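You operate a simulated robot arm through the tools that you are given. There is no shell and no other tool. Be economical: measure what you need, move in short steps, check, and stop when the job is done.

The job below is to be done with a simulated robot arm. You get a single attempt, and the scene is never put back.

Task
Put things in order on the top of the lamp bench. At the end: the beige can (marked "GLUE") from the top of the lamp bench stands where the clear bottle stood; the clear bag (marked "CLAMPS") from the top of the lamp bench stands where the beige can stood; the clear bottle stands where the yellow tape measure stood; the yellow tape measure stands on top of the orange levelling block; whatever was shut is shut again. Leave all else as you found it, and nothing knocked over.
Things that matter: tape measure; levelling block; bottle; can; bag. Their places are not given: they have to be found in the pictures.

Only the result counts: the job must be done as asked and must still hold three seconds after the hand-in. Knocking over, shifting, dropping, spilling or breaking anything else fails it.

Robot
A 6-joint arm with a two-finger parallel gripper, fixed in place. Base frame: the origin is at the foot of the arm, x ahead of it, y to its left, z up; the work surface is at about z = 0.86. Readings come in m, degrees, newtons and seconds.
With the tool pointing down near the work surface it reaches from about 0.24 to 0.64 m from the base axis. Its first joint turns from -66.0 to 66.0 degrees. Payload 2.7 kg.
The TCP is the grasp point between the finger pads, 0.023 m short of the fingertips. In the tool frame z runs along the fingers and y along their closing line. The gripper opens to 0.094 m. The fingers are 0.038 m wide and 0.01 m thick; the gripper's body (0.054 by 0.096 m) begins 0.039 m behind the TCP.
Orientation is that of the tool frame in the base frame, as [roll, pitch, yaw] about the fixed x, y, z axes, in that order (R = Rz(yaw) Ry(pitch) Rx(roll)). With the fingers straight down and closing along the base's y, the tool's x points along the base's -x, its y along +y and its z along -z.

Tools
- The arm moves only by the tool apply_moves. Its argument "series" is a list of rows, each an object (a shift or turn left out is 0, a gripper value left out holds the last) with "offset": the shift along the tool's x, y, z in m, a list of three; "angular": the turn, a rotation vector about the tool's x, y, z in degrees, a list of three; "grip": the gripper command, from -1 (shut) to 1 (fully open), values between in proportion. In form: [{"offset": [tx, ty, tz], "angular": [rx, ry, rz], "grip": grip}, ...]. A call has 1 to 10 rows; each row shifts and turns the commanded pose from where the row before left it, along the tool's axes as they then stand. A row lasts 0.2 s, in which the tool goes at most 0.05 m and 8.6 degrees; a call with a longer step from one row to the next is refused whole, and so is a gripper value outside its range. Where a pose cannot be reached the arm comes as near as it can. A force on the tool above 40 N (or 10 N above the force at the start of the call, whichever is more), or a blocked arm, ends the call early, and 0.2 s more pass. Each finger travels about 0.045 m/s and halts on what it meets, pressing with about 43 N; the grip force reading is that of the motor and also rises with nothing between the fingers. The clock runs only during rows and for 0.2 s after the last one: add rows that do not move to give the fingers time. It gives the time, the measured TCP pose, the force on the tool (base axes), the opening and the grip force at its end, in the units of the frame above (readings bear some noise).
- Cameras (640 x 400 px; columns grow to the right, rows downward): "scene" is fixed at [0.0678, -0.438, 1.3886]; the picture's right is [0.78, -0.62, 0.00], its down [-0.44, -0.55, -0.70] and it looks along [0.44, 0.55, -0.71] (base axes); focal length 290 px, centre (320, 200). "wrist" rides on the gripper at [-0.039, 0, -0.044] in the tool frame; the picture's right is [0.00, -1.00, 0.00], its down [0.97, 0.00, -0.24] and it looks along [0.24, 0.00, 0.97] (tool axes); focal length 218 px, centre (320, 200).
- capture(camera): a new picture of that camera. The clock stands still meanwhile.
- measure_at(camera, pixels): for up to 12 pixels [column, row] of the newest picture of that camera ("zoom" is the newest enlarged one), the place [x, y, z] in the base frame of the surface seen there, good to about 0.003 m. The clock stands still meanwhile.
- close_up(camera, box): a new picture of the part [left, top, right, bottom] of that camera's present view, enlarged. The clock stands still meanwhile.
- close_job(): hands the job in; it is judged then, once.

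Keep the steps short. Do not move on a guess: measure, check each grasp and each placing, and mend mistakes. In all there are 80 turns and 34 pictures (those below and enlarged ones count). Leave the gripper open and the arm clear of the work at the hand-in unless told otherwise, and finish with a single line.

The tools are called after "Request:" by a JSON object that holds its "name" and its "arguments". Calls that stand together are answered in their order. apply_moves: Moves the arm, as the interface text tells. Its arguments: {"type":"object","properties":{"series":{"type":"array","items":{"type":"object","properties":{"offset":{"type":"array","items":{"type":"number"}},"angular":{"type":"array","items":{"type":"number"}},"grip":{"type":"number"}}}}},"required":["series"]} The other tools are called the same way: capture (camera) takes a picture; measure_at (camera, pixels) gives the place of the surface under pixels of a picture; close_up (camera, box) takes an enlarged picture of a part of a camera's view; close_job () hands the job in.

At the start:

```text
time_s: 0.0
ee_pos: [0.3991, -0.0768, 1.1312]
ee_rot: [180.0, 0.0, 180.0]
contact_force: [0.2, 0.3, -0.1]
gripper_width: 0.0942
finger_force: 0.0
```

scene: 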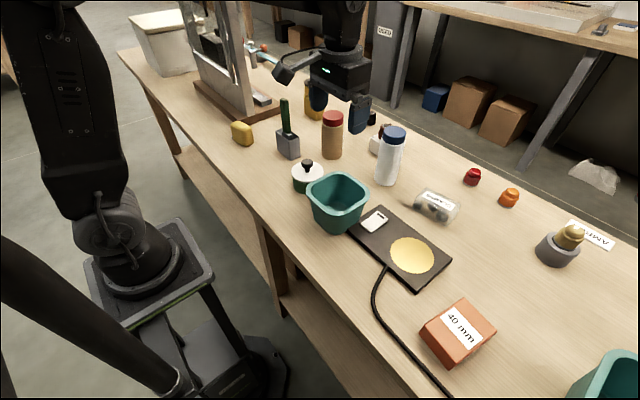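
wrist: 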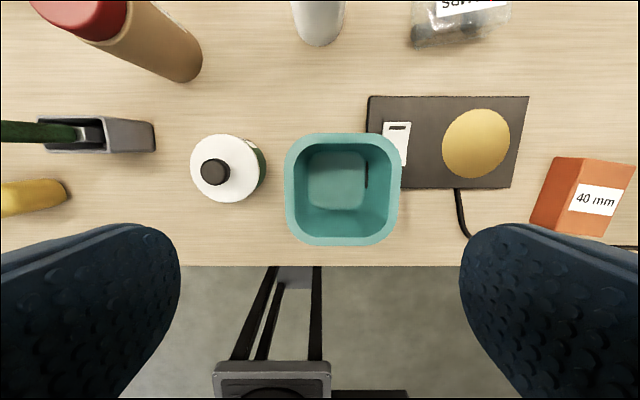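

I'll start with enlarged views to identify the objects.

Request:
{"name": "close_up", "arguments": {"camera": "scene", "box": [220, 60, 420, 200]}}

Request:
{"name": "close_up", "arguments": {"camera": "scene", "box": [340, 140, 640, 380]}}

```text
2.86 times, centred on (320, 130) of scene
```

zoom: 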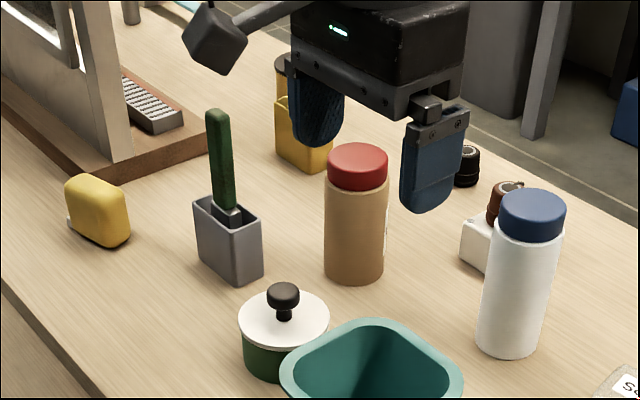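

```text
1.67 times, centred on (490, 260) of scene
```

zoom: 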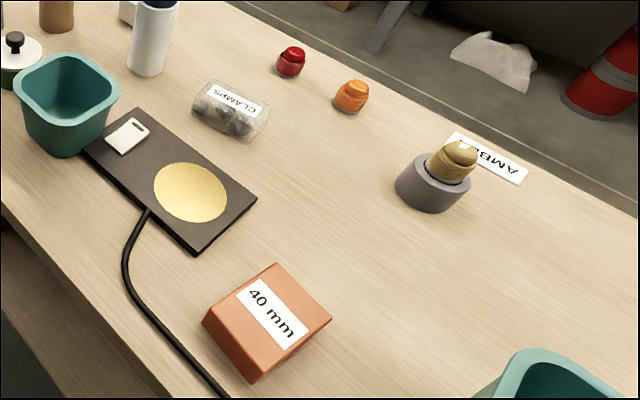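

The yellow lump at (242,133) looks like the tape measure. The red-lidded beige can is at (332,135), the blue-capped bottle at (390,155), the bag at (436,206) and the orange block at (458,332). Next I'll measure these in a fresh scene picture.

Request:
{"name": "capture", "arguments": {"camera": "scene"}}

Request:
{"name": "measure_at", "arguments": {"camera": "scene", "pixels": [[242, 128], [243, 143], [333, 118], [331, 150], [395, 133], [386, 178], [437, 204], [458, 325], [313, 110], [382, 147], [288, 150], [308, 165]]}}

Request:
{"name": "measure_at", "arguments": {"camera": "scene", "pixels": [[463, 301], [495, 328], [458, 366], [421, 328], [414, 205], [425, 190], [459, 204], [447, 222], [438, 250], [385, 131], [335, 173], [376, 208]]}}

```text
29 pictures are left
```

scene: 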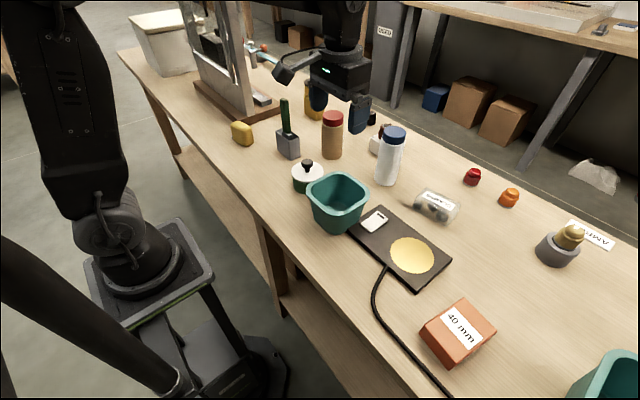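

```text
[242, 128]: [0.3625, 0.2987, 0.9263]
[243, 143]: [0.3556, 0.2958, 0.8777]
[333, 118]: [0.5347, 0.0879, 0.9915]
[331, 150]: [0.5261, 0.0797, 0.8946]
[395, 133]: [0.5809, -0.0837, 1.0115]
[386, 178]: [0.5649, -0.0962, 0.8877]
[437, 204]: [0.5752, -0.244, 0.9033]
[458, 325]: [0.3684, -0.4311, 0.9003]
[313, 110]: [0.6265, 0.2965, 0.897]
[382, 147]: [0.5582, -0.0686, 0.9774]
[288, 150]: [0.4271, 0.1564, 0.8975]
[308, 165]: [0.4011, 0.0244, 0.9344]
```

```text
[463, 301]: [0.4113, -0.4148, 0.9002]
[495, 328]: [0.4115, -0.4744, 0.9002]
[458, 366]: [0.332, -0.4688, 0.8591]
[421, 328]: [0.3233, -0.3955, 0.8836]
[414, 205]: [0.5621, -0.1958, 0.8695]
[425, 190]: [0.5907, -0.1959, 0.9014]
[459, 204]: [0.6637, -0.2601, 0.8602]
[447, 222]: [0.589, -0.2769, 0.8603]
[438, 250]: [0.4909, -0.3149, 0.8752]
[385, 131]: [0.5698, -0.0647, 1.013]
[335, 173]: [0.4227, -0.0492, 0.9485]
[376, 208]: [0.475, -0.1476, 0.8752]
```

The bag, can, bottle and block are located. Next I'll move the hand high towards the left (+y) to look at the tape measure and the can from above.

Request:
{"name": "apply_moves", "arguments": {"series": [{"offset": [0, 0.045, -0.02]}, {"offset": [0, 0.045, -0.02]}, {"offset": [-0.02, 0.045, -0.01]}, {"offset": [-0.02, 0.045, 0]}, {"offset": [-0.01, 0.045, 0]}, {}]}}

Request:
{"name": "capture", "arguments": {"camera": "wrist"}}

Request:
{"name": "capture", "arguments": {"camera": "scene"}}

```text
refused: row 3 steps farther than a row can; nothing moved
```

```text
28 pictures are left
```

wrist: 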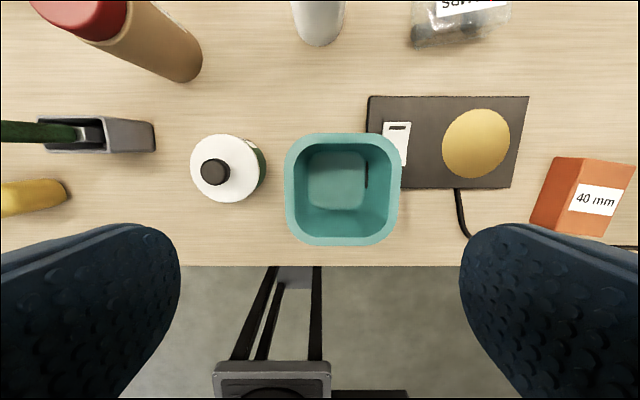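

```text
27 pictures are left
```

scene: 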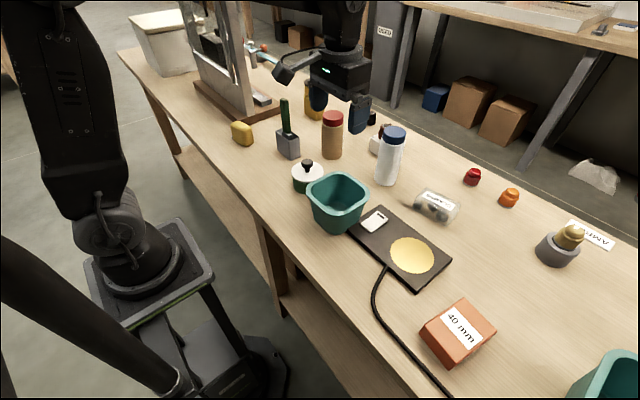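

That was refused because the third row's step was too long. I'll repeat the move with shorter steps.

Request:
{"name": "apply_moves", "arguments": {"series": [{"offset": [0, 0.045, -0.015]}, {"offset": [0, 0.045, -0.015]}, {"offset": [0, 0.045, -0.015]}, {"offset": [0, 0.045, 0]}, {"offset": [0, 0.045, 0]}, {}]}}

Request:
{"name": "capture", "arguments": {"camera": "wrist"}}

```text
time_s: 1.4
ee_pos: [0.4009, 0.1484, 1.1783]
ee_rot: [179.9, 0.0, -179.9]
contact_force: [0.1, 0.0, -0.2]
gripper_width: 0.0937
finger_force: 0.0
```

```text
26 pictures are left
```

wrist: 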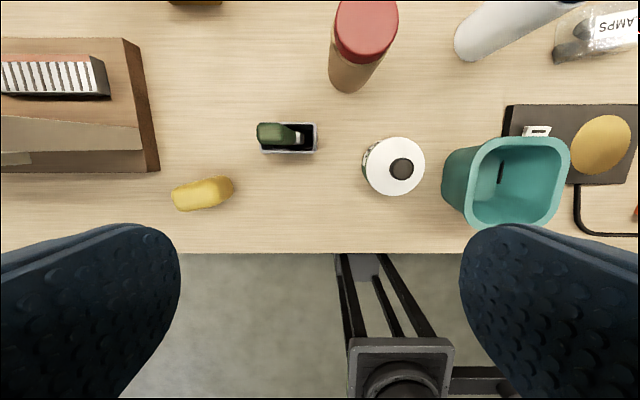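

The tape measure shows up as a thin upright yellow block at (203,194), and the beige can is at (360,40). Next I'll measure the edges of the tape and can.

Request:
{"name": "measure_at", "arguments": {"camera": "wrist", "pixels": [[178, 190], [180, 208], [229, 180], [232, 194], [203, 194], [190, 188], [220, 184], [190, 205], [225, 200], [366, 30], [349, 88], [362, 65]]}}

Request:
{"name": "close_up", "arguments": {"camera": "wrist", "box": [150, 150, 250, 225]}}

```text
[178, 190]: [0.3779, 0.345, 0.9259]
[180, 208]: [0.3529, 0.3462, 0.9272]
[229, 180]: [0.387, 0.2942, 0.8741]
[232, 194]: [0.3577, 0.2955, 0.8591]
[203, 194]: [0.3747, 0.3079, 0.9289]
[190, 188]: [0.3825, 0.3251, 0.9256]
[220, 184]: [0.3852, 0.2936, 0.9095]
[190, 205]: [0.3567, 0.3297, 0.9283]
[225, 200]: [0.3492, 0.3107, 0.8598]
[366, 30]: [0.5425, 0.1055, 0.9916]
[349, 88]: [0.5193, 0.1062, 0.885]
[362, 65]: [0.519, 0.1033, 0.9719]
```

```text
5.33 times, centred on (200, 188) of wrist
```

zoom: 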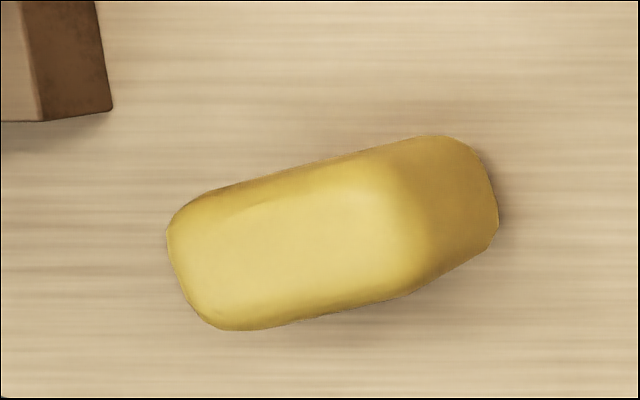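

Before trusting that identification I need to check the other yellow object near (0.63, 0.30). I'll move the hand forward and left to view it.

Request:
{"name": "apply_moves", "arguments": {"series": [{"offset": [-0.04, 0.02, 0]}, {"offset": [-0.04, 0.02, 0]}, {"offset": [-0.03, 0.03, 0]}, {}]}}

Request:
{"name": "capture", "arguments": {"camera": "wrist"}}

Request:
{"name": "close_up", "arguments": {"camera": "scene", "box": [220, 60, 420, 200]}}

```text
time_s: 2.4
ee_pos: [0.5096, 0.2187, 1.1775]
ee_rot: [-179.9, -0.1, -180.0]
contact_force: [-0.3, 0.5, 0.4]
gripper_width: 0.0941
finger_force: 0.0
```

```text
24 pictures are left
```

wrist: 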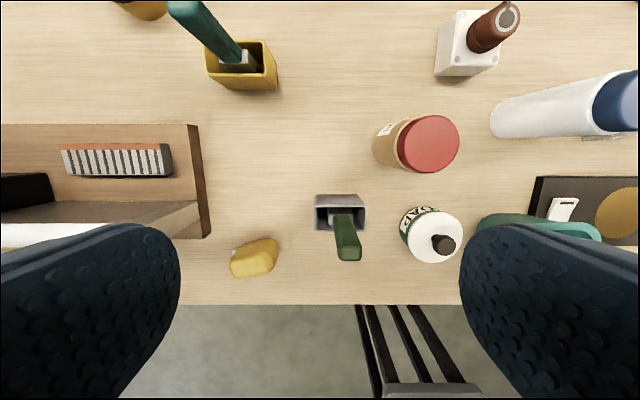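

```text
2.86 times, centred on (320, 130) of scene
```

zoom: 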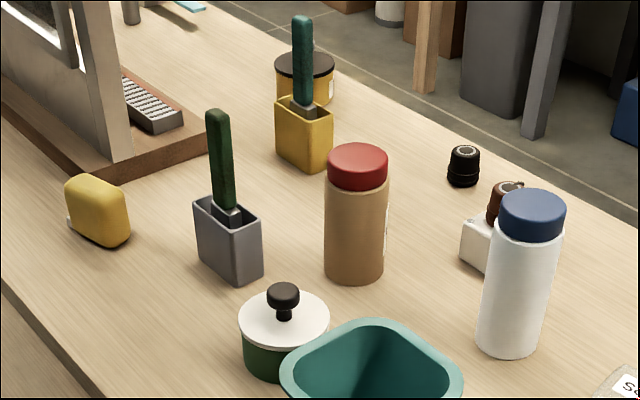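

The other yellow object is a tool holder, so the tape identification stands. Next I'll check the can's label and measure the can, the bottle and the tape.

Request:
{"name": "measure_at", "arguments": {"camera": "wrist", "pixels": [[431, 143], [399, 143], [458, 143], [430, 117], [435, 170], [376, 148], [495, 118], [610, 100], [248, 262], [234, 266], [275, 258], [632, 85]]}}

Request:
{"name": "close_up", "arguments": {"camera": "wrist", "box": [340, 80, 500, 180]}}

```text
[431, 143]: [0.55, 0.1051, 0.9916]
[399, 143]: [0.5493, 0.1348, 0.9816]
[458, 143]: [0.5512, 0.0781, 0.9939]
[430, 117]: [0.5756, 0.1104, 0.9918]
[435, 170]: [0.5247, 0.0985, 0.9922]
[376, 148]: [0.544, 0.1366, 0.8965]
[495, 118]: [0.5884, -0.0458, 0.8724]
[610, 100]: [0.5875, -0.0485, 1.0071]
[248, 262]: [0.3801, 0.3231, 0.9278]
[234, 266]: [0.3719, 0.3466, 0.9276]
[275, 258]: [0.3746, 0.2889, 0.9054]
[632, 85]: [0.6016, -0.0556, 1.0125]
```

```text
4.00 times, centred on (420, 130) of wrist
```

zoom: 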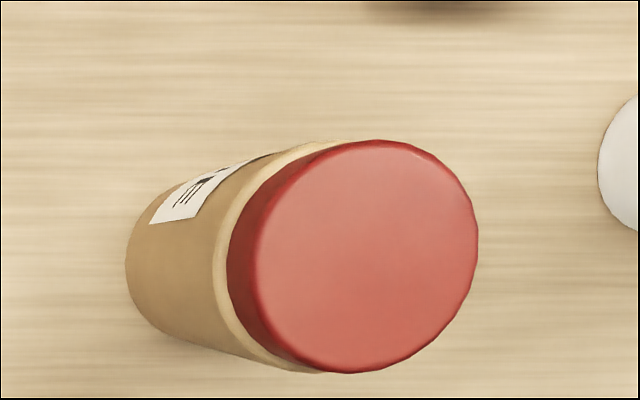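

The label fragment on the can ends in "E", which fits GLUE. Next I'll measure the stand beside the tape for clearance, and the bottle's cap and body edges in the scene view.

Request:
{"name": "measure_at", "arguments": {"camera": "wrist", "pixels": [[205, 235], [190, 128], [120, 235], [30, 235], [80, 212], [115, 160], [170, 225], [25, 190], [340, 240], [343, 205], [432, 235], [465, 45]]}}

Request:
{"name": "capture", "arguments": {"camera": "scene"}}

Request:
{"name": "measure_at", "arguments": {"camera": "scene", "pixels": [[378, 165], [386, 165], [395, 165], [389, 143], [380, 148], [400, 148], [395, 128], [386, 184], [240, 110], [205, 60], [245, 90], [212, 90]]}}

```text
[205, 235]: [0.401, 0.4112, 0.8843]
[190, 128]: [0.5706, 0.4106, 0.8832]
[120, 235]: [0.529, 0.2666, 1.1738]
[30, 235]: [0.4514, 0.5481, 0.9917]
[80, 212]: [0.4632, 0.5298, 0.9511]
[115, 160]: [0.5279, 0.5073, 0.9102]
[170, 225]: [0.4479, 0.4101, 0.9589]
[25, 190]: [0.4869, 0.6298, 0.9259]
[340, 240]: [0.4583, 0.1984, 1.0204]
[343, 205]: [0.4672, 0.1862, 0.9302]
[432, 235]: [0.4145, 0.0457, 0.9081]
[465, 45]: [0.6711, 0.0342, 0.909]
```

```text
21 pictures are left
```

scene: 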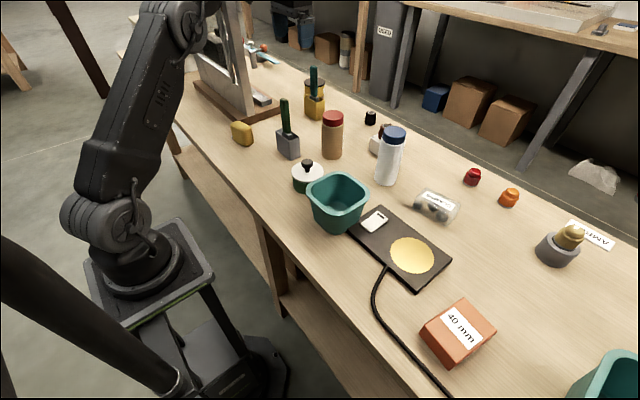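

```text
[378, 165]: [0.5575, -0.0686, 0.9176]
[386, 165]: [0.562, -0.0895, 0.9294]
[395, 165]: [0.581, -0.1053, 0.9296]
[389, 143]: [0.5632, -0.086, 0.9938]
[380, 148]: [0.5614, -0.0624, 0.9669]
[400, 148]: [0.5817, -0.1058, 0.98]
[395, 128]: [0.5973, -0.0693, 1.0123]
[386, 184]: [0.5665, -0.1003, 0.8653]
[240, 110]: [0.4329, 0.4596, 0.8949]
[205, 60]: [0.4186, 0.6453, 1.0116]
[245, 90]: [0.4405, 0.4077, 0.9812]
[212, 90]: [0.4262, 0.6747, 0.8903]
```

The stand starts at y≈0.41, so the tape at about (0.371, 0.319) can be reached clear of it. Its thin axis lies about 12° off base x. I'll go above it and turn the closing line to match.

Request:
{"name": "apply_moves", "arguments": {"series": [{"offset": [0.035, 0.025, 0]}, {"offset": [0.035, 0.025, 0]}, {"offset": [0.035, 0.025, 0]}, {"offset": [0.034, 0.025, 0]}, {"angular": [0, 0, -8.5]}, {"angular": [0, 0, -8.5]}, {"angular": [0, 0, -8.5]}, {"angular": [0, 0, -8.5]}, {"angular": [0, 0, -8.5]}, {"angular": [0, 0, -8.5]}]}}

Request:
{"name": "apply_moves", "arguments": {"series": [{"angular": [0, 0, -8.5]}, {"angular": [0, 0, -8.5]}, {"angular": [0, 0, -8.5]}, {"angular": [0, 0, -8.5]}, {"angular": [0, 0, -8.5]}, {"angular": [0, 0, -8.5]}, {}, {}]}}

Request:
{"name": "capture", "arguments": {"camera": "wrist"}}

```text
time_s: 4.6
ee_pos: [0.371, 0.3183, 1.1766]
ee_rot: [-180.0, 0.0, -128.7]
contact_force: [-0.3, 0.0, 0.0]
gripper_width: 0.0942
finger_force: 0.0
```

```text
time_s: 6.4
ee_pos: [0.3692, 0.3183, 1.1754]
ee_rot: [-179.9, 0.0, -77.8]
contact_force: [0.3, 0.0, -0.9]
gripper_width: 0.0941
finger_force: 0.0
```

```text
20 pictures are left
```

wrist: 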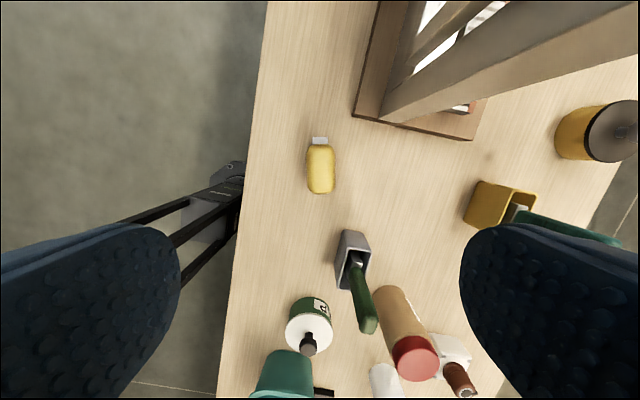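

The tape is aligned with the fingers at (320,168), and it has a white tab at its +y end. I'll measure its edges.

Request:
{"name": "measure_at", "arguments": {"camera": "wrist", "pixels": [[309, 160], [320, 160], [333, 160], [308, 180], [321, 180], [334, 180], [320, 147], [320, 140], [321, 192], [319, 150]]}}

Request:
{"name": "close_up", "arguments": {"camera": "wrist", "box": [280, 120, 360, 210]}}

```text
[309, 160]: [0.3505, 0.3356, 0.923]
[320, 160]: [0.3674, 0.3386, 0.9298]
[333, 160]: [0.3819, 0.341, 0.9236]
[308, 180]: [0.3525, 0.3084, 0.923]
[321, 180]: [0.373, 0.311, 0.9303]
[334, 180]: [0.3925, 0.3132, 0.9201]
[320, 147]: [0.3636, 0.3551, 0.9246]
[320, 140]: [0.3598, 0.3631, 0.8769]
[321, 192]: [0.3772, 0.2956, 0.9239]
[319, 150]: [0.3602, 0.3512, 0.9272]
```

```text
4.44 times, centred on (320, 165) of wrist
```

zoom: 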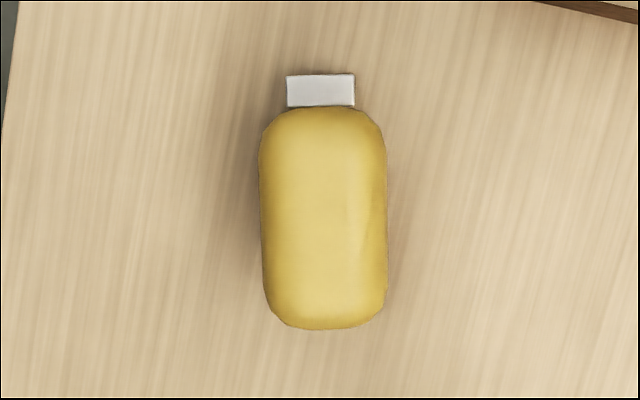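

The tape body's centre is about (0.370, 0.324), its top is at 0.930, and it's about 0.037 thick. I'll descend to z≈0.897.

Request:
{"name": "apply_moves", "arguments": {"series": [{"offset": [-0.0057, -0.002, 0.045]}, {"offset": [0, 0, 0.048]}, {"offset": [0, 0, 0.048]}, {"offset": [0, 0, 0.048]}, {"offset": [0, 0, 0.045]}, {"offset": [0, 0, 0.03]}, {"offset": [0, 0, 0.0144]}, {}]}}

Request:
{"name": "apply_moves", "arguments": {"series": [{"grip": -1}, {"grip": -1}, {"grip": -1}, {"grip": -1}, {"grip": -1}, {"grip": -1}]}}

```text
time_s: 8.2
ee_pos: [0.369, 0.3245, 0.8997]
ee_rot: [179.9, 0.0, -78.0]
contact_force: [0.3, 0.0, 0.3]
gripper_width: 0.0941
finger_force: 0.0
```

```text
time_s: 9.6
ee_pos: [0.3693, 0.3252, 0.8989]
ee_rot: [179.9, 0.0, -78.0]
contact_force: [1.2, 0.7, 1.1]
gripper_width: 0.0399
finger_force: 42.8
```

The tape is gripped at a width of 0.040 m. I'll lift it straight up, turn the yaw back, and carry it towards the block.

Request:
{"name": "apply_moves", "arguments": {"series": [{"offset": [0, 0, -0.03]}, {"offset": [0, 0, -0.045]}, {"offset": [0, 0, -0.045]}, {"offset": [0, 0, -0.045]}, {"offset": [0, 0, -0.045]}, {"offset": [0, 0, -0.045]}, {"offset": [0, 0, -0.025]}, {}]}}

Request:
{"name": "apply_moves", "arguments": {"series": [{"angular": [0, 0, 8.5]}, {"angular": [0, 0, 8.5]}, {"angular": [0, 0, 8.5]}, {"angular": [0, 0, 8.5]}, {"angular": [0, 0, 8.5]}, {"angular": [0, 0, 8.5]}, {"angular": [0, 0, 8.5]}, {"angular": [0, 0, 8.5]}, {"angular": [0, 0, 8.5]}, {"angular": [0, 0, 8.5]}]}}

Request:
{"name": "apply_moves", "arguments": {"series": [{"angular": [0, 0, 8.5]}, {"angular": [0, 0, 8.5]}, {"offset": [0, -0.04, 0]}, {"offset": [0, -0.045, 0]}, {"offset": [0, -0.045, 0]}, {"offset": [0, -0.045, 0]}, {"offset": [0, -0.045, 0]}, {"offset": [0, -0.045, 0]}, {"offset": [0, -0.045, 0]}, {"offset": [0, -0.045, 0]}]}}

Request:
{"name": "apply_moves", "arguments": {"series": [{"offset": [0, -0.045, 0]}, {"offset": [0, -0.045, 0]}, {"offset": [0, -0.045, 0]}, {"offset": [0, -0.045, 0]}, {"offset": [0, -0.045, 0]}, {"offset": [0, -0.045, 0]}, {"offset": [0, -0.045, 0]}, {"offset": [0, -0.045, 0]}, {}, {}]}}

Request:
{"name": "capture", "arguments": {"camera": "wrist"}}

```text
time_s: 11.4
ee_pos: [0.3697, 0.3246, 1.1798]
ee_rot: [180.0, -0.1, -77.9]
contact_force: [-0.2, -0.6, -2.9]
gripper_width: 0.04
finger_force: 43.2
```

```text
time_s: 13.6
ee_pos: [0.3704, 0.3243, 1.1777]
ee_rot: [180.0, 0.0, -163.1]
contact_force: [-0.4, 0.2, -2.6]
gripper_width: 0.0398
finger_force: 43.7
```

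```text
time_s: 15.8
ee_pos: [0.3702, -0.031, 1.1797]
ee_rot: [-180.0, 0.0, -179.9]
contact_force: [-0.7, -0.1, -2.1]
gripper_width: 0.0397
finger_force: 43.0
```

```text
time_s: 18.0
ee_pos: [0.3744, -0.3881, 1.1777]
ee_rot: [180.0, -0.1, 180.0]
contact_force: [-0.4, -0.2, -3.0]
gripper_width: 0.04
finger_force: 43.0
```

```text
18 pictures are left
```

wrist: 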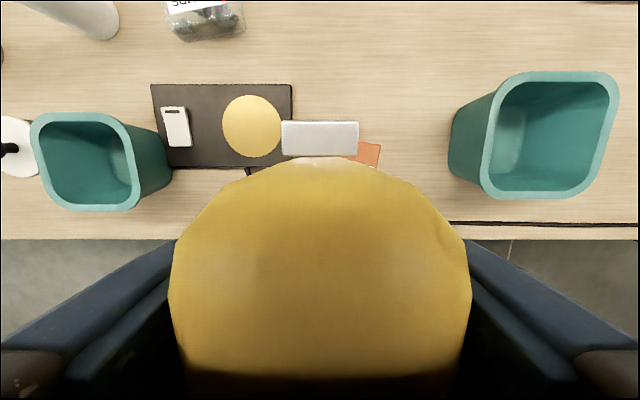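

The tape hides the block from the wrist camera, so I'll take an enlarged scene view of it.

Request:
{"name": "close_up", "arguments": {"camera": "scene", "box": [400, 280, 520, 380]}}

```text
4.00 times, centred on (460, 330) of scene
```

zoom: 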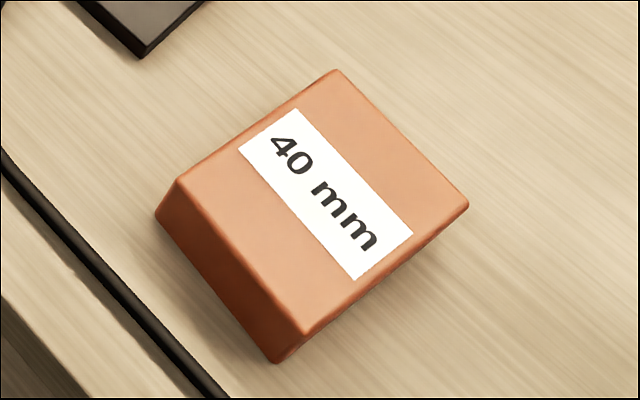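

Request:
{"name": "measure_at", "arguments": {"camera": "zoom", "pixels": [[335, 75], [464, 205], [304, 330], [182, 182], [325, 195]]}}

```text
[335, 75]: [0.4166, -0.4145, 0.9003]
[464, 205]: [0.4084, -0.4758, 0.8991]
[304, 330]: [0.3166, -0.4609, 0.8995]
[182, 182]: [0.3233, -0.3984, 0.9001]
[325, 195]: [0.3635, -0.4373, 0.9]
```

The block's top centre is (0.366, -0.437) at z 0.900, with its long axis at about -10°. I'll move over it and turn the yaw by 10° to match.

Request:
{"name": "apply_moves", "arguments": {"series": [{"offset": [0.004, -0.025, 0], "angular": [0, 0, 0]}, {"offset": [0.004, -0.0243, 0]}, {"angular": [0, 0, 4.9]}, {"angular": [0, 0, 4.9]}, {"offset": [0, 0, 0.045]}, {"offset": [0, 0, 0.045]}, {"offset": [0, 0, 0.045]}, {"offset": [0, 0, 0.035]}, {}, {}]}}

```text
time_s: 20.2
ee_pos: [0.3623, -0.4414, 1.0118]
ee_rot: [180.0, 0.0, 170.2]
contact_force: [0.1, 0.7, -2.5]
gripper_width: 0.0398
finger_force: 42.6
```

It's about 4 mm off in x and y. I'll correct that and descend to just above the block.

Request:
{"name": "apply_moves", "arguments": {"series": [{"offset": [-0.0033, 0.0046, 0]}, {"offset": [0, 0, 0.03]}, {"offset": [0, 0, 0.025]}, {}, {}]}}

Request:
{"name": "close_up", "arguments": {"camera": "scene", "box": [380, 240, 540, 380]}}

```text
time_s: 21.4
ee_pos: [0.3684, -0.4344, 0.9548]
ee_rot: [-180.0, 0.0, 170.2]
contact_force: [-0.2, -0.2, -2.7]
gripper_width: 0.0397
finger_force: 43.0
```

```text
2.86 times, centred on (460, 310) of scene
```

zoom: 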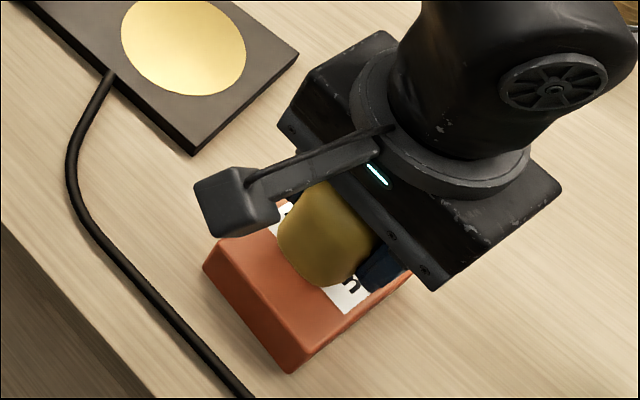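

It's well centred now and the tape sits above the block. I'll lower it the last stretch slowly, watching the force.

Request:
{"name": "apply_moves", "arguments": {"series": [{"offset": [0.001, -0.002, 0.004]}, {"offset": [0, 0, 0.004]}, {"offset": [0, 0, 0.004]}, {"offset": [0, 0, 0.002]}, {}]}}

```text
time_s: 22.6
ee_pos: [0.366, -0.4383, 0.9395]
ee_rot: [-180.0, 0.0, 170.2]
contact_force: [0.3, 0.2, -1.8]
gripper_width: 0.0398
finger_force: 43.3
```

The force reading eased slightly, so it's near contact. One more millimetre down, then I'll open the gripper.

Request:
{"name": "apply_moves", "arguments": {"series": [{"offset": [0, 0, 0.001]}, {}]}}

Request:
{"name": "apply_moves", "arguments": {"series": [{"grip": -0.1}, {"grip": 0.1}, {"grip": 0.4}, {"grip": 1}, {"grip": 1}, {"grip": 1}]}}

Request:
{"name": "apply_moves", "arguments": {"series": [{"offset": [0, 0, -0.02]}, {"offset": [0, 0, -0.045]}, {"offset": [0, 0, -0.045]}, {"offset": [0, 0, -0.045]}, {"offset": [0, 0, -0.045]}, {"offset": [0, 0, -0.04]}, {}]}}

Request:
{"name": "capture", "arguments": {"camera": "wrist"}}

```text
time_s: 23.2
ee_pos: [0.3652, -0.438, 0.9387]
ee_rot: [-179.9, 0.1, 170.2]
contact_force: [-1.4, 0.9, 4.7]
gripper_width: 0.0399
finger_force: 42.7
```

```text
time_s: 24.6
ee_pos: [0.366, -0.4374, 0.9378]
ee_rot: [-180.0, 0.0, 170.2]
contact_force: [-0.3, 0.0, -0.3]
gripper_width: 0.0941
finger_force: 0.1
```

```text
time_s: 26.2
ee_pos: [0.366, -0.4397, 1.1708]
ee_rot: [-180.0, -0.1, 170.3]
contact_force: [0.3, -0.8, -0.5]
gripper_width: 0.094
finger_force: 0.2
out of reach, approached as far as the arm can: row 6
```

```text
15 pictures are left
```

wrist: 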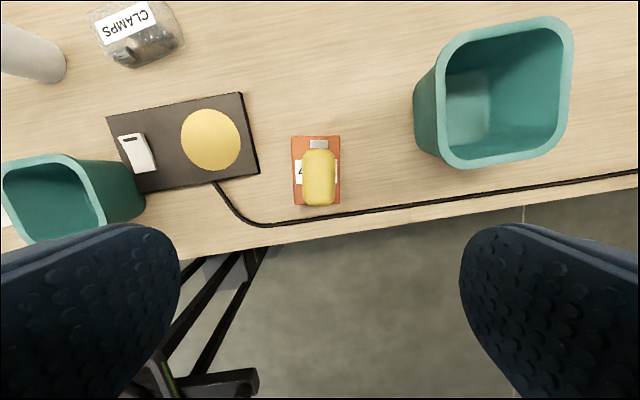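

The tape stands on the block. Next is the bottle: I'll move to a viewing spot in front of it.

Request:
{"name": "apply_moves", "arguments": {"series": [{"angular": [0, 0, -4.9]}, {"angular": [0, 0, -4.9]}, {"offset": [-0.0167, 0.0455, 0]}, {"offset": [-0.0167, 0.0455, 0]}, {"offset": [-0.0167, 0.0455, 0]}, {"offset": [-0.0167, 0.0455, 0]}, {"offset": [-0.0167, 0.0455, 0]}, {"offset": [-0.0167, 0.0455, 0]}, {"offset": [-0.0167, 0.0455, 0]}, {"offset": [-0.0167, 0.0455, 0]}]}}

Request:
{"name": "apply_moves", "arguments": {"series": [{"offset": [-0.03, 0, 0]}, {}]}}

Request:
{"name": "capture", "arguments": {"camera": "wrist"}}

```text
time_s: 28.4
ee_pos: [0.5031, -0.0726, 1.1724]
ee_rot: [-179.9, 0.0, -179.9]
contact_force: [0.7, 0.4, 0.5]
gripper_width: 0.0939
finger_force: 0.0
```

```text
time_s: 29.0
ee_pos: [0.5316, -0.0737, 1.1718]
ee_rot: [-180.0, 0.0, -180.0]
contact_force: [0.3, 0.3, -0.3]
gripper_width: 0.0937
finger_force: 0.1
```

```text
14 pictures are left
```

wrist: 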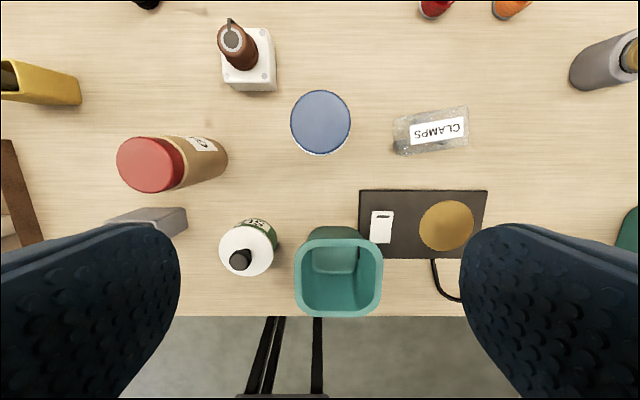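

Clear view from above. The bottle cap is at (320,121) and the bag at (431,130). I'll measure the cap edges, the bag and the can.

Request:
{"name": "measure_at", "arguments": {"camera": "wrist", "pixels": [[320, 121], [293, 121], [347, 121], [320, 95], [320, 146], [320, 153], [396, 119], [467, 108], [468, 145], [398, 153], [432, 130], [270, 88]]}}

Request:
{"name": "close_up", "arguments": {"camera": "wrist", "box": [380, 90, 480, 170]}}

```text
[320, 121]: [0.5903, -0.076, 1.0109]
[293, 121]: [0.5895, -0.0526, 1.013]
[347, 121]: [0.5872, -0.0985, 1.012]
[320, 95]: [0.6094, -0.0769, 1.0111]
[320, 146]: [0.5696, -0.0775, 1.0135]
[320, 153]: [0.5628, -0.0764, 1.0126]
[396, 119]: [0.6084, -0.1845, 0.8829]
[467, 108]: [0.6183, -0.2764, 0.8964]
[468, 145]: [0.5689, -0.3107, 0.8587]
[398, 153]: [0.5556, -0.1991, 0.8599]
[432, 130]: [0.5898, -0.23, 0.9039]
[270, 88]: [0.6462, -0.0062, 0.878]
```

```text
5.00 times, centred on (430, 130) of wrist
```

zoom: 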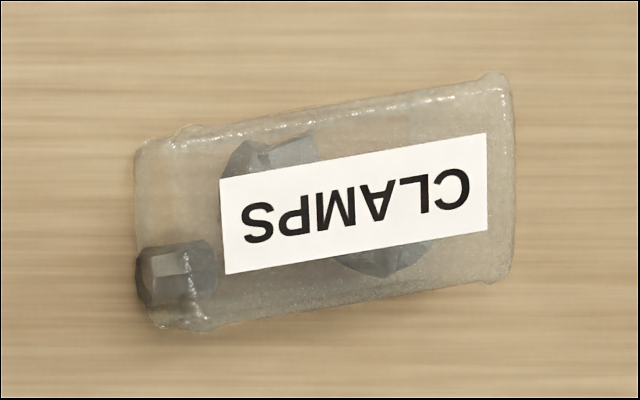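

The bottle's centre is (0.587, -0.076) and its top is at 1.012. I'll line up above it first, then check the pose before the final descent.

Request:
{"name": "apply_moves", "arguments": {"series": [{"offset": [0, 0, 0.036]}, {"offset": [0, -0.002, 0.036]}, {"offset": [-0.028, 0, 0]}, {"offset": [-0.0274, 0, 0]}, {}, {}]}}

```text
time_s: 30.4
ee_pos: [0.5846, -0.0789, 1.0985]
ee_rot: [-180.0, 0.0, 180.0]
contact_force: [-0.4, -0.1, 0.5]
gripper_width: 0.0939
finger_force: 0.1
```

Request:
{"name": "apply_moves", "arguments": {"series": [{"offset": [-0.002, 0.002, 0.03]}, {"offset": [0, 0, 0.03]}, {"offset": [0, 0, 0.03]}, {"offset": [0, 0, 0.02]}, {"offset": [0, 0, 0.0085]}, {}, {}]}}

```text
time_s: 32.0
ee_pos: [0.5867, -0.0745, 0.9797]
ee_rot: [179.9, 0.0, -180.0]
contact_force: [1.1, -0.2, 0.0]
gripper_width: 0.094
finger_force: 0.0
```

The hand is in position with no contact. I'll close on the bottle.

Request:
{"name": "apply_moves", "arguments": {"series": [{"grip": -1}, {"grip": -1}, {"grip": -1}, {"grip": -1}, {"grip": -1}]}}

Request:
{"name": "apply_moves", "arguments": {"series": [{"offset": [0, 0, -0.01]}, {"offset": [0, 0, -0.02]}, {}]}}

Request:
{"name": "close_up", "arguments": {"camera": "scene", "box": [300, 60, 480, 220]}}

```text
time_s: 33.2
ee_pos: [0.5852, -0.0741, 0.9793]
ee_rot: [180.0, 0.0, -179.9]
contact_force: [-0.6, -2.1, 0.1]
gripper_width: 0.0594
finger_force: 43.2
```

```text
time_s: 34.0
ee_pos: [0.5862, -0.0746, 1.0104]
ee_rot: [180.0, 0.0, 179.9]
contact_force: [-0.8, -0.5, -3.4]
gripper_width: 0.0592
finger_force: 43.3
```

```text
2.50 times, centred on (390, 140) of scene
```

zoom: 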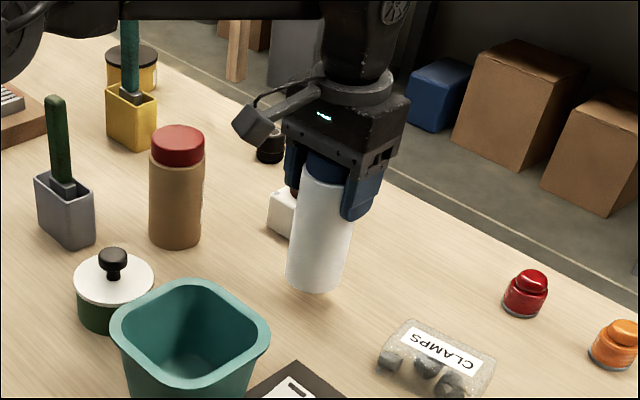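

The bottle is held firmly and upright, so I'll lift, pull back, lift again and carry it towards the tape's old place.

Request:
{"name": "apply_moves", "arguments": {"series": [{"offset": [0, 0, -0.045]}, {"offset": [0, 0, -0.045]}, {"offset": [0.03, 0, -0.02]}, {"offset": [0.03, 0, -0.02]}, {"offset": [0.029, 0, -0.02]}, {"offset": [0, 0, -0.02]}, {}]}}

Request:
{"name": "apply_moves", "arguments": {"series": [{"offset": [0.0141, 0.0443, 0]}, {"offset": [0.0141, 0.0443, 0]}, {"offset": [0.0141, 0.0443, 0]}, {"offset": [0.0141, 0.0443, 0]}, {"offset": [0.0141, 0.0443, 0]}, {"offset": [0.0141, 0.0443, 0]}, {"offset": [0.0141, 0.0443, 0]}, {"offset": [0.0141, 0.0443, 0]}, {"offset": [0.0141, 0.0443, 0]}, {}]}}

```text
time_s: 35.6
ee_pos: [0.4978, -0.075, 1.1796]
ee_rot: [-180.0, -0.1, 180.0]
contact_force: [0.9, 0.4, -4.1]
gripper_width: 0.0597
finger_force: 43.1
```

```text
time_s: 37.8
ee_pos: [0.3708, 0.3281, 1.1827]
ee_rot: [180.0, 0.0, -180.0]
contact_force: [0.3, -1.1, -3.1]
gripper_width: 0.0595
finger_force: 43.2
```

It's above the target (0.370, 0.324). I'll descend to about 5 mm above the surface.

Request:
{"name": "apply_moves", "arguments": {"series": [{"offset": [0.0005, -0.003, 0.045]}, {"offset": [0, 0, 0.045]}, {"offset": [0, 0, 0.045]}, {"offset": [0, 0, 0.035]}, {"offset": [0, 0, 0.02]}, {"offset": [0, 0, 0.007]}, {}]}}

Request:
{"name": "close_up", "arguments": {"camera": "scene", "box": [160, 20, 320, 180]}}

```text
time_s: 39.4
ee_pos: [0.3696, 0.3209, 0.9855]
ee_rot: [-180.0, 0.0, 179.9]
contact_force: [0.3, -0.1, -3.0]
gripper_width: 0.0593
finger_force: 43.4
```

```text
2.50 times, centred on (240, 100) of scene
```

zoom: 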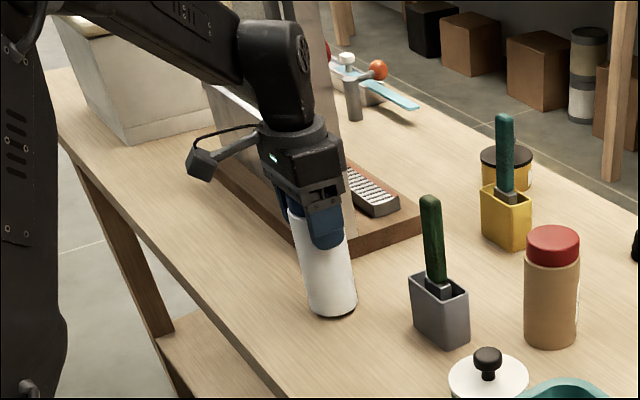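

The bottle is upright and well placed. I'll correct y slightly and set it down gently.

Request:
{"name": "apply_moves", "arguments": {"series": [{"offset": [0, 0.003, 0.002]}, {"offset": [0, 0, 0.002]}, {"offset": [0, 0, 0.002]}, {}]}}

```text
time_s: 40.4
ee_pos: [0.3706, 0.3247, 0.9791]
ee_rot: [180.0, 0.2, 180.0]
contact_force: [-6.3, -3.1, 16.9]
gripper_width: 0.0592
finger_force: 42.9
```

It has made contact. I'll ease up half a millimetre, open, and rise.

Request:
{"name": "apply_moves", "arguments": {"series": [{"offset": [0, 0, -0.0007]}, {}]}}

Request:
{"name": "apply_moves", "arguments": {"series": [{"grip": 0.3}, {"grip": 0.5}, {"grip": 0.8}, {"grip": 1}, {"grip": 1}]}}

Request:
{"name": "apply_moves", "arguments": {"series": [{"offset": [0, 0, -0.02]}, {"offset": [0, 0, -0.04]}, {"offset": [0, 0, -0.045]}, {"offset": [0, 0, -0.045]}, {"offset": [0, 0, -0.045]}, {}]}}

Request:
{"name": "capture", "arguments": {"camera": "wrist"}}

```text
time_s: 41.0
ee_pos: [0.3712, 0.3238, 0.9802]
ee_rot: [179.9, 0.0, -180.0]
contact_force: [-9.0, -3.6, 22.9]
gripper_width: 0.0593
finger_force: 42.6
```

```text
time_s: 42.2
ee_pos: [0.3697, 0.3244, 0.9774]
ee_rot: [-179.9, 0.1, -180.0]
contact_force: [0.3, -0.5, -0.1]
gripper_width: 0.0939
finger_force: 0.0
```

```text
time_s: 43.6
ee_pos: [0.3687, 0.3264, 1.1733]
ee_rot: [180.0, 0.0, 180.0]
contact_force: [0.7, 0.5, -0.3]
gripper_width: 0.094
finger_force: 0.1
```

```text
10 pictures are left
```

wrist: 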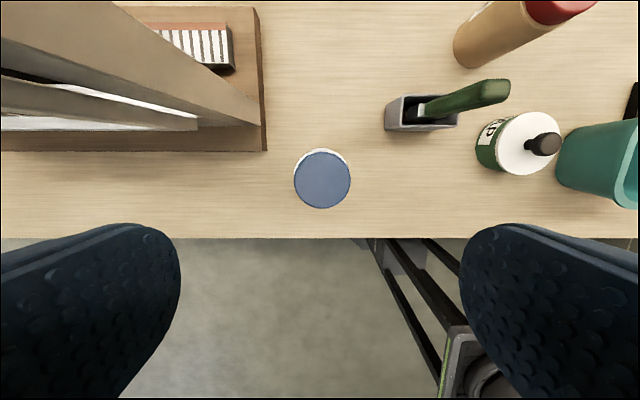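

The bottle stands where the tape was. Next the can at (0.550, 0.106), top 0.992: I'll move above it.

Request:
{"name": "apply_moves", "arguments": {"series": [{"offset": [-0.0218, -0.0367, 0]}, {"offset": [-0.0218, -0.0367, 0]}, {"offset": [-0.0218, -0.0367, 0]}, {"offset": [-0.0218, -0.0367, 0]}, {"offset": [-0.0218, -0.0367, 0]}, {"offset": [-0.0218, -0.0367, 0]}, {"offset": [-0.025, 0, 0.04]}, {"offset": [-0.025, 0, 0.04]}, {}, {}]}}

Request:
{"name": "capture", "arguments": {"camera": "wrist"}}

Request:
{"name": "measure_at", "arguments": {"camera": "wrist", "pixels": [[320, 130], [320, 110], [320, 150], [300, 130], [340, 130], [290, 130], [350, 130]]}}

```text
time_s: 45.8
ee_pos: [0.5561, 0.105, 1.0949]
ee_rot: [180.0, 0.0, -179.9]
contact_force: [-0.3, -0.3, -0.2]
gripper_width: 0.0942
finger_force: 0.0
```

```text
9 pictures are left
```

wrist: 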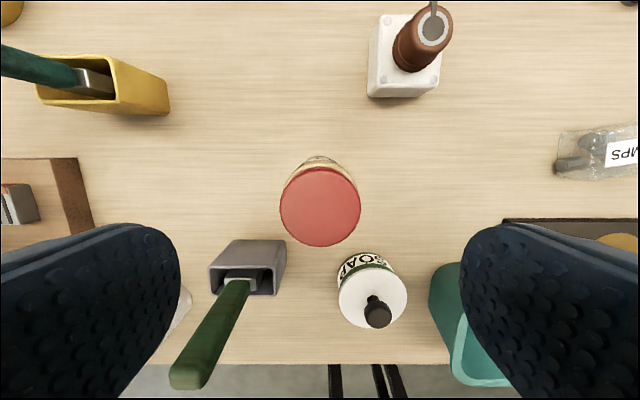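

```text
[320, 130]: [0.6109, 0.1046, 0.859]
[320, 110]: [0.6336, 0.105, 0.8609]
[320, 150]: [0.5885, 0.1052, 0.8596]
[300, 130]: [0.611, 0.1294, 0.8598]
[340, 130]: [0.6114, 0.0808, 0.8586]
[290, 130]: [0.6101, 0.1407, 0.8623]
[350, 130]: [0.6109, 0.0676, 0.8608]
```

Request:
{"name": "measure_at", "arguments": {"camera": "wrist", "pixels": [[320, 206], [283, 206], [357, 206], [320, 171], [320, 242], [314, 160], [220, 290], [197, 380]]}}

```text
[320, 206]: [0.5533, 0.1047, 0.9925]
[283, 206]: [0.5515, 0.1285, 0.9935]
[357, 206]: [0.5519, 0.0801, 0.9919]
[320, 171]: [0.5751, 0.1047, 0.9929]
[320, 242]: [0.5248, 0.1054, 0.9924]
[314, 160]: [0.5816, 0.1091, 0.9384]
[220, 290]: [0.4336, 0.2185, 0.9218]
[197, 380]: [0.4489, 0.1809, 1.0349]
```

The can's centre is (0.550, 0.105). I'll correct and descend to z 0.959, then close.

Request:
{"name": "apply_moves", "arguments": {"series": [{"offset": [0.0055, 0, 0.03]}, {"offset": [0, 0, 0.035]}, {"offset": [0, 0, 0.035]}, {"offset": [0, 0, 0.025]}, {"offset": [0, 0, 0.01]}, {}, {}]}}

Request:
{"name": "apply_moves", "arguments": {"series": [{"grip": -1}, {"grip": -1}, {"grip": -1}, {"grip": -1}, {"grip": -1}]}}

Request:
{"name": "apply_moves", "arguments": {"series": [{"offset": [0, 0, -0.01]}, {"offset": [0, 0, -0.02]}, {"offset": [0, 0, -0.04]}, {"offset": [0, 0, -0.03]}, {}]}}

Request:
{"name": "capture", "arguments": {"camera": "scene"}}

```text
time_s: 47.4
ee_pos: [0.5444, 0.1046, 0.9585]
ee_rot: [-180.0, 0.0, 180.0]
contact_force: [0.4, -0.5, -0.6]
gripper_width: 0.0939
finger_force: 0.1
```

```text
time_s: 48.6
ee_pos: [0.5448, 0.103, 0.9584]
ee_rot: [180.0, 0.0, 179.9]
contact_force: [-1.3, 1.1, 0.6]
gripper_width: 0.0635
finger_force: 42.5
```

```text
time_s: 49.8
ee_pos: [0.5468, 0.104, 1.0569]
ee_rot: [180.0, 0.0, 180.0]
contact_force: [-0.3, 0.3, -3.5]
gripper_width: 0.0634
finger_force: 43.1
```

```text
8 pictures are left
```

scene: 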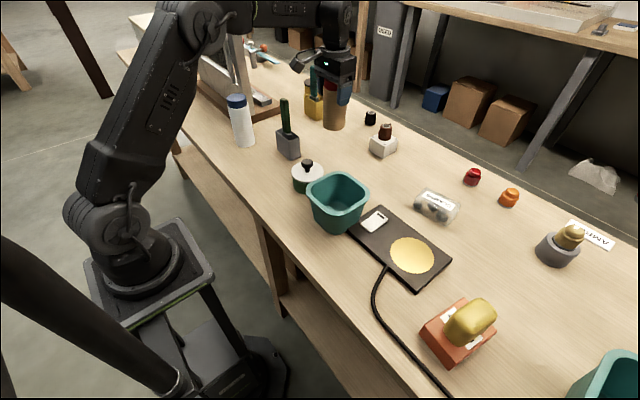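

The can is held (0.0635 m wide), about 5 mm ahead of the TCP. I'll carry it to the bottle's old spot, with the TCP aimed at (0.582, -0.076).

Request:
{"name": "apply_moves", "arguments": {"series": [{"offset": [0, -0.045, 0]}, {"offset": [0, -0.045, 0]}, {"offset": [0, -0.045, 0]}, {"offset": [0, -0.045, 0]}, {"offset": [-0.035, 0, 0]}, {}, {}]}}

```text
time_s: 51.4
ee_pos: [0.5794, -0.0775, 1.0585]
ee_rot: [-180.0, -0.1, -180.0]
contact_force: [-0.7, 0.5, -4.1]
gripper_width: 0.0632
finger_force: 42.8
```

Request:
{"name": "apply_moves", "arguments": {"series": [{"offset": [-0.0025, 0.0015, 0.035]}, {"offset": [0, 0, 0.03]}, {"offset": [0, 0, 0.02]}, {"offset": [0, 0, 0.009]}, {}, {}]}}

```text
time_s: 52.8
ee_pos: [0.5824, -0.0745, 0.9627]
ee_rot: [-180.0, 0.0, 179.9]
contact_force: [-0.3, -0.4, -2.9]
gripper_width: 0.0633
finger_force: 42.8
```

It's about 4 mm above the surface and in place. I'll lower it in small steps.

Request:
{"name": "apply_moves", "arguments": {"series": [{"offset": [0, -0.001, 0.002]}, {"offset": [0, 0, 0.0015]}, {}]}}

```text
time_s: 53.6
ee_pos: [0.5828, -0.0765, 0.9592]
ee_rot: [-180.0, 0.0, 180.0]
contact_force: [-0.7, 0.4, -3.5]
gripper_width: 0.0635
finger_force: 43.2
```

Request:
{"name": "apply_moves", "arguments": {"series": [{"offset": [0, 0, 0.001]}, {}]}}

```text
time_s: 54.2
ee_pos: [0.5838, -0.0763, 0.9581]
ee_rot: [-180.0, 0.0, 179.9]
contact_force: [0.1, -0.4, -2.7]
gripper_width: 0.0633
finger_force: 42.7
```

Request:
{"name": "apply_moves", "arguments": {"series": [{"offset": [0, 0, 0.0008]}, {}]}}

```text
time_s: 54.8
ee_pos: [0.5845, -0.0756, 0.9582]
ee_rot: [-179.9, 0.1, 180.0]
contact_force: [-1.9, 2.6, 7.0]
gripper_width: 0.0633
finger_force: 42.8
```

It's touching down. I'll open, rise and back off, then look.

Request:
{"name": "apply_moves", "arguments": {"series": [{"grip": 0.35}, {"grip": 0.5}, {"grip": 0.8}, {"grip": 1}, {"grip": 1}]}}

Request:
{"name": "apply_moves", "arguments": {"series": [{"offset": [0, 0, -0.02]}, {"offset": [0, 0, -0.04]}, {"offset": [0, 0, -0.04]}, {"offset": [0.02, -0.04, -0.02]}, {"offset": [0.02, -0.04, -0.02]}, {"offset": [0, -0.04, -0.02]}, {}]}}

Request:
{"name": "capture", "arguments": {"camera": "wrist"}}

```text
time_s: 56.0
ee_pos: [0.5828, -0.077, 0.9577]
ee_rot: [-179.9, 0.0, 180.0]
contact_force: [0.2, -3.0, 6.4]
gripper_width: 0.0941
finger_force: 0.1
```

```text
time_s: 57.6
ee_pos: [0.5415, -0.1978, 1.117]
ee_rot: [180.0, -0.1, 180.0]
contact_force: [0.4, 0.4, 1.0]
gripper_width: 0.0937
finger_force: 0.0
```

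```text
7 pictures are left
```

wrist: 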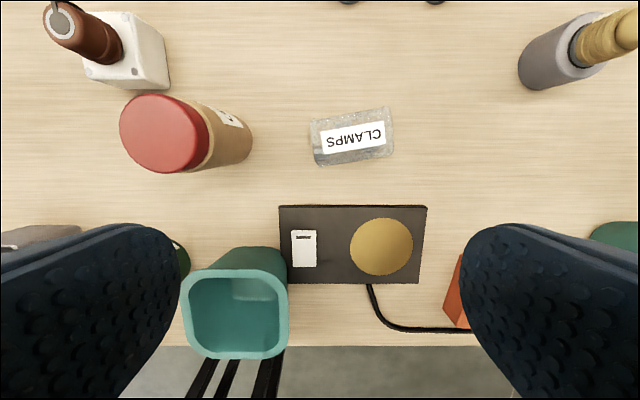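

The can stands in the bottle's old place. Next I'll measure the bag at (352,136) precisely.

Request:
{"name": "measure_at", "arguments": {"camera": "wrist", "pixels": [[314, 123], [388, 110], [391, 150], [320, 162], [352, 136], [350, 118], [354, 155], [316, 142], [390, 130], [352, 114], [356, 158], [240, 120]]}}

Request:
{"name": "close_up", "arguments": {"camera": "wrist", "box": [290, 90, 410, 180]}}

```text
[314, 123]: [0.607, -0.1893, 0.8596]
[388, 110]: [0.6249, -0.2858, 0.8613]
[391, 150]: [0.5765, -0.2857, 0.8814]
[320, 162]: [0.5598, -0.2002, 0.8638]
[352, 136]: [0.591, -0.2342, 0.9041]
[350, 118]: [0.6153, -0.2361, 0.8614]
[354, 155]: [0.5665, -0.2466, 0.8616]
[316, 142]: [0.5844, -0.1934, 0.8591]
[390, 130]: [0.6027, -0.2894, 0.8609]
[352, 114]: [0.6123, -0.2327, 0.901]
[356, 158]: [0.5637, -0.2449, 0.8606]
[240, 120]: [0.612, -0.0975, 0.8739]
```

```text
4.44 times, centred on (350, 135) of wrist
```

zoom: 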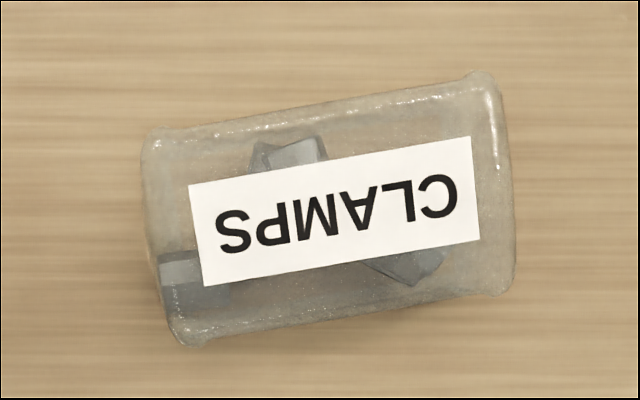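

The bag's centre is about (0.591, -0.235), its top is at 0.904, and its narrow axis lies about 10° off x. The protruding box on the hand sits on its tool +x side, so I'll turn to yaw 280°, which keeps it away from the can.

Request:
{"name": "apply_moves", "arguments": {"series": [{"angular": [0, 0, -8.3]}, {"angular": [0, 0, -8.3]}, {"angular": [0, 0, -8.3]}, {"angular": [0, 0, -8.3]}, {"angular": [0, 0, -8.3]}, {"angular": [0, 0, -8.3]}, {"angular": [0, 0, -8.3]}, {"angular": [0, 0, -8.3]}, {"angular": [0, 0, -8.3]}, {"angular": [0, 0, -8.3]}]}}

Request:
{"name": "apply_moves", "arguments": {"series": [{"angular": [0, 0, -8.3]}, {"angular": [0, 0, -8.3]}, {"offset": [0, 0, 0.03]}, {}]}}

```text
time_s: 59.8
ee_pos: [0.5426, -0.1969, 1.119]
ee_rot: [-179.9, 0.0, -96.8]
contact_force: [-0.4, 1.1, 0.0]
gripper_width: 0.0939
finger_force: 0.1
```

```text
time_s: 60.8
ee_pos: [0.5435, -0.1981, 1.0892]
ee_rot: [179.9, 0.0, -80.3]
contact_force: [0.1, -0.3, 0.2]
gripper_width: 0.0942
finger_force: 0.0
```

The turn worked. I'll move over the bag and descend partway.

Request:
{"name": "apply_moves", "arguments": {"series": [{"offset": [0.0217, -0.0199, 0.03]}, {"offset": [0.0216, -0.0199, 0.03]}, {"offset": [0, 0, 0.04]}, {"offset": [0, 0, 0.03]}, {}, {}]}}

Request:
{"name": "capture", "arguments": {"camera": "wrist"}}

```text
time_s: 62.2
ee_pos: [0.5775, -0.2295, 0.9589]
ee_rot: [-180.0, -0.1, -80.5]
contact_force: [-0.4, 0.2, 0.2]
gripper_width: 0.0941
finger_force: 0.0
out of reach, approached as far as the arm can: row 2
```

```text
5 pictures are left
```

wrist: 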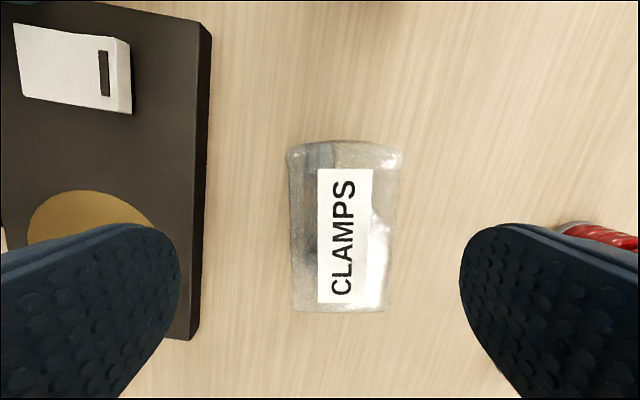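

Row 2 was out of reach at that height. I'll re-measure the bag's centre here, and the red object near the right finger.

Request:
{"name": "measure_at", "arguments": {"camera": "wrist", "pixels": [[345, 235], [293, 225], [300, 225], [385, 225], [395, 225], [340, 150], [340, 305], [600, 235], [570, 228], [208, 200], [370, 235], [345, 190]]}}

```text
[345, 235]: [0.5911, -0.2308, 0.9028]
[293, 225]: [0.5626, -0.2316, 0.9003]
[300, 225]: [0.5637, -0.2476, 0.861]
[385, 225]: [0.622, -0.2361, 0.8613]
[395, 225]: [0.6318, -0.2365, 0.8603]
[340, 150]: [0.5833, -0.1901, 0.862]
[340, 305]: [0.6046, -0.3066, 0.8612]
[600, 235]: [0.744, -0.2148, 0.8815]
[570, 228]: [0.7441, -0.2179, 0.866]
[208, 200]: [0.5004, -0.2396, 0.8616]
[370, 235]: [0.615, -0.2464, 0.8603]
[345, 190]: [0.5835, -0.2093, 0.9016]
```

The bag's centre is (0.590, -0.231). I'll lower first, then correct.

Request:
{"name": "apply_moves", "arguments": {"series": [{"offset": [0.0018, -0.006, 0.012]}, {"offset": [0.0018, -0.006, 0.012]}, {}, {}]}}

```text
time_s: 63.2
ee_pos: [0.5899, -0.2317, 0.9344]
ee_rot: [-180.0, 0.0, -80.4]
contact_force: [0.2, -0.6, 0.0]
gripper_width: 0.0941
finger_force: 0.0
```

It's centred over the bag. I'll descend to z≈0.888 and close.

Request:
{"name": "apply_moves", "arguments": {"series": [{"offset": [0, 0, 0.02]}, {"offset": [0, 0, 0.018]}, {"offset": [0, 0, 0.008]}, {}, {}]}}

Request:
{"name": "apply_moves", "arguments": {"series": [{"grip": -1}, {"grip": -1}, {"grip": -1}, {"grip": -1}, {"grip": -1}]}}

```text
time_s: 64.4
ee_pos: [0.5911, -0.2314, 0.8883]
ee_rot: [180.0, -0.1, -80.4]
contact_force: [0.5, 0.6, 0.1]
gripper_width: 0.0937
finger_force: 0.0
```

```text
time_s: 65.6
ee_pos: [0.5913, -0.2321, 0.8879]
ee_rot: [-180.0, 0.1, -80.3]
contact_force: [0.5, -0.5, 1.5]
gripper_width: 0.0576
finger_force: 43.1
```

The bag is gripped at 0.0576 m. I'll lift, draw it back towards the base while rising, then check.

Request:
{"name": "apply_moves", "arguments": {"series": [{"offset": [0, 0, -0.015]}, {"offset": [0, 0, -0.025]}, {"offset": [-0.005, 0.0296, -0.035]}, {"offset": [-0.005, 0.0296, -0.035]}, {"offset": [-0.005, 0.0296, -0.035]}, {"offset": [0, 0, -0.04]}, {"offset": [0, 0, -0.04]}, {}]}}

Request:
{"name": "capture", "arguments": {"camera": "scene"}}

```text
time_s: 67.4
ee_pos: [0.5024, -0.2309, 1.1116]
ee_rot: [180.0, 0.0, -80.4]
contact_force: [0.4, -0.5, -1.4]
gripper_width: 0.0578
finger_force: 43.5
```

```text
4 pictures are left
```

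scene: 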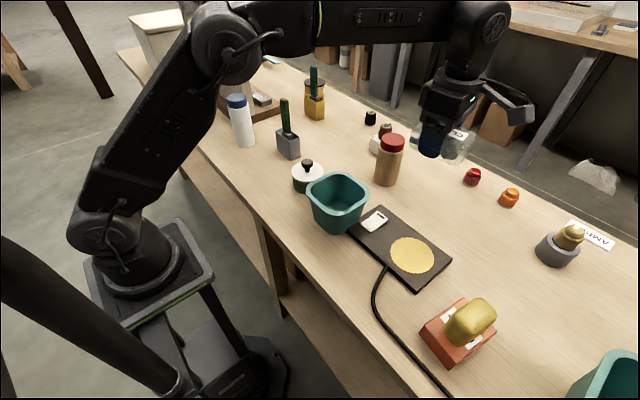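

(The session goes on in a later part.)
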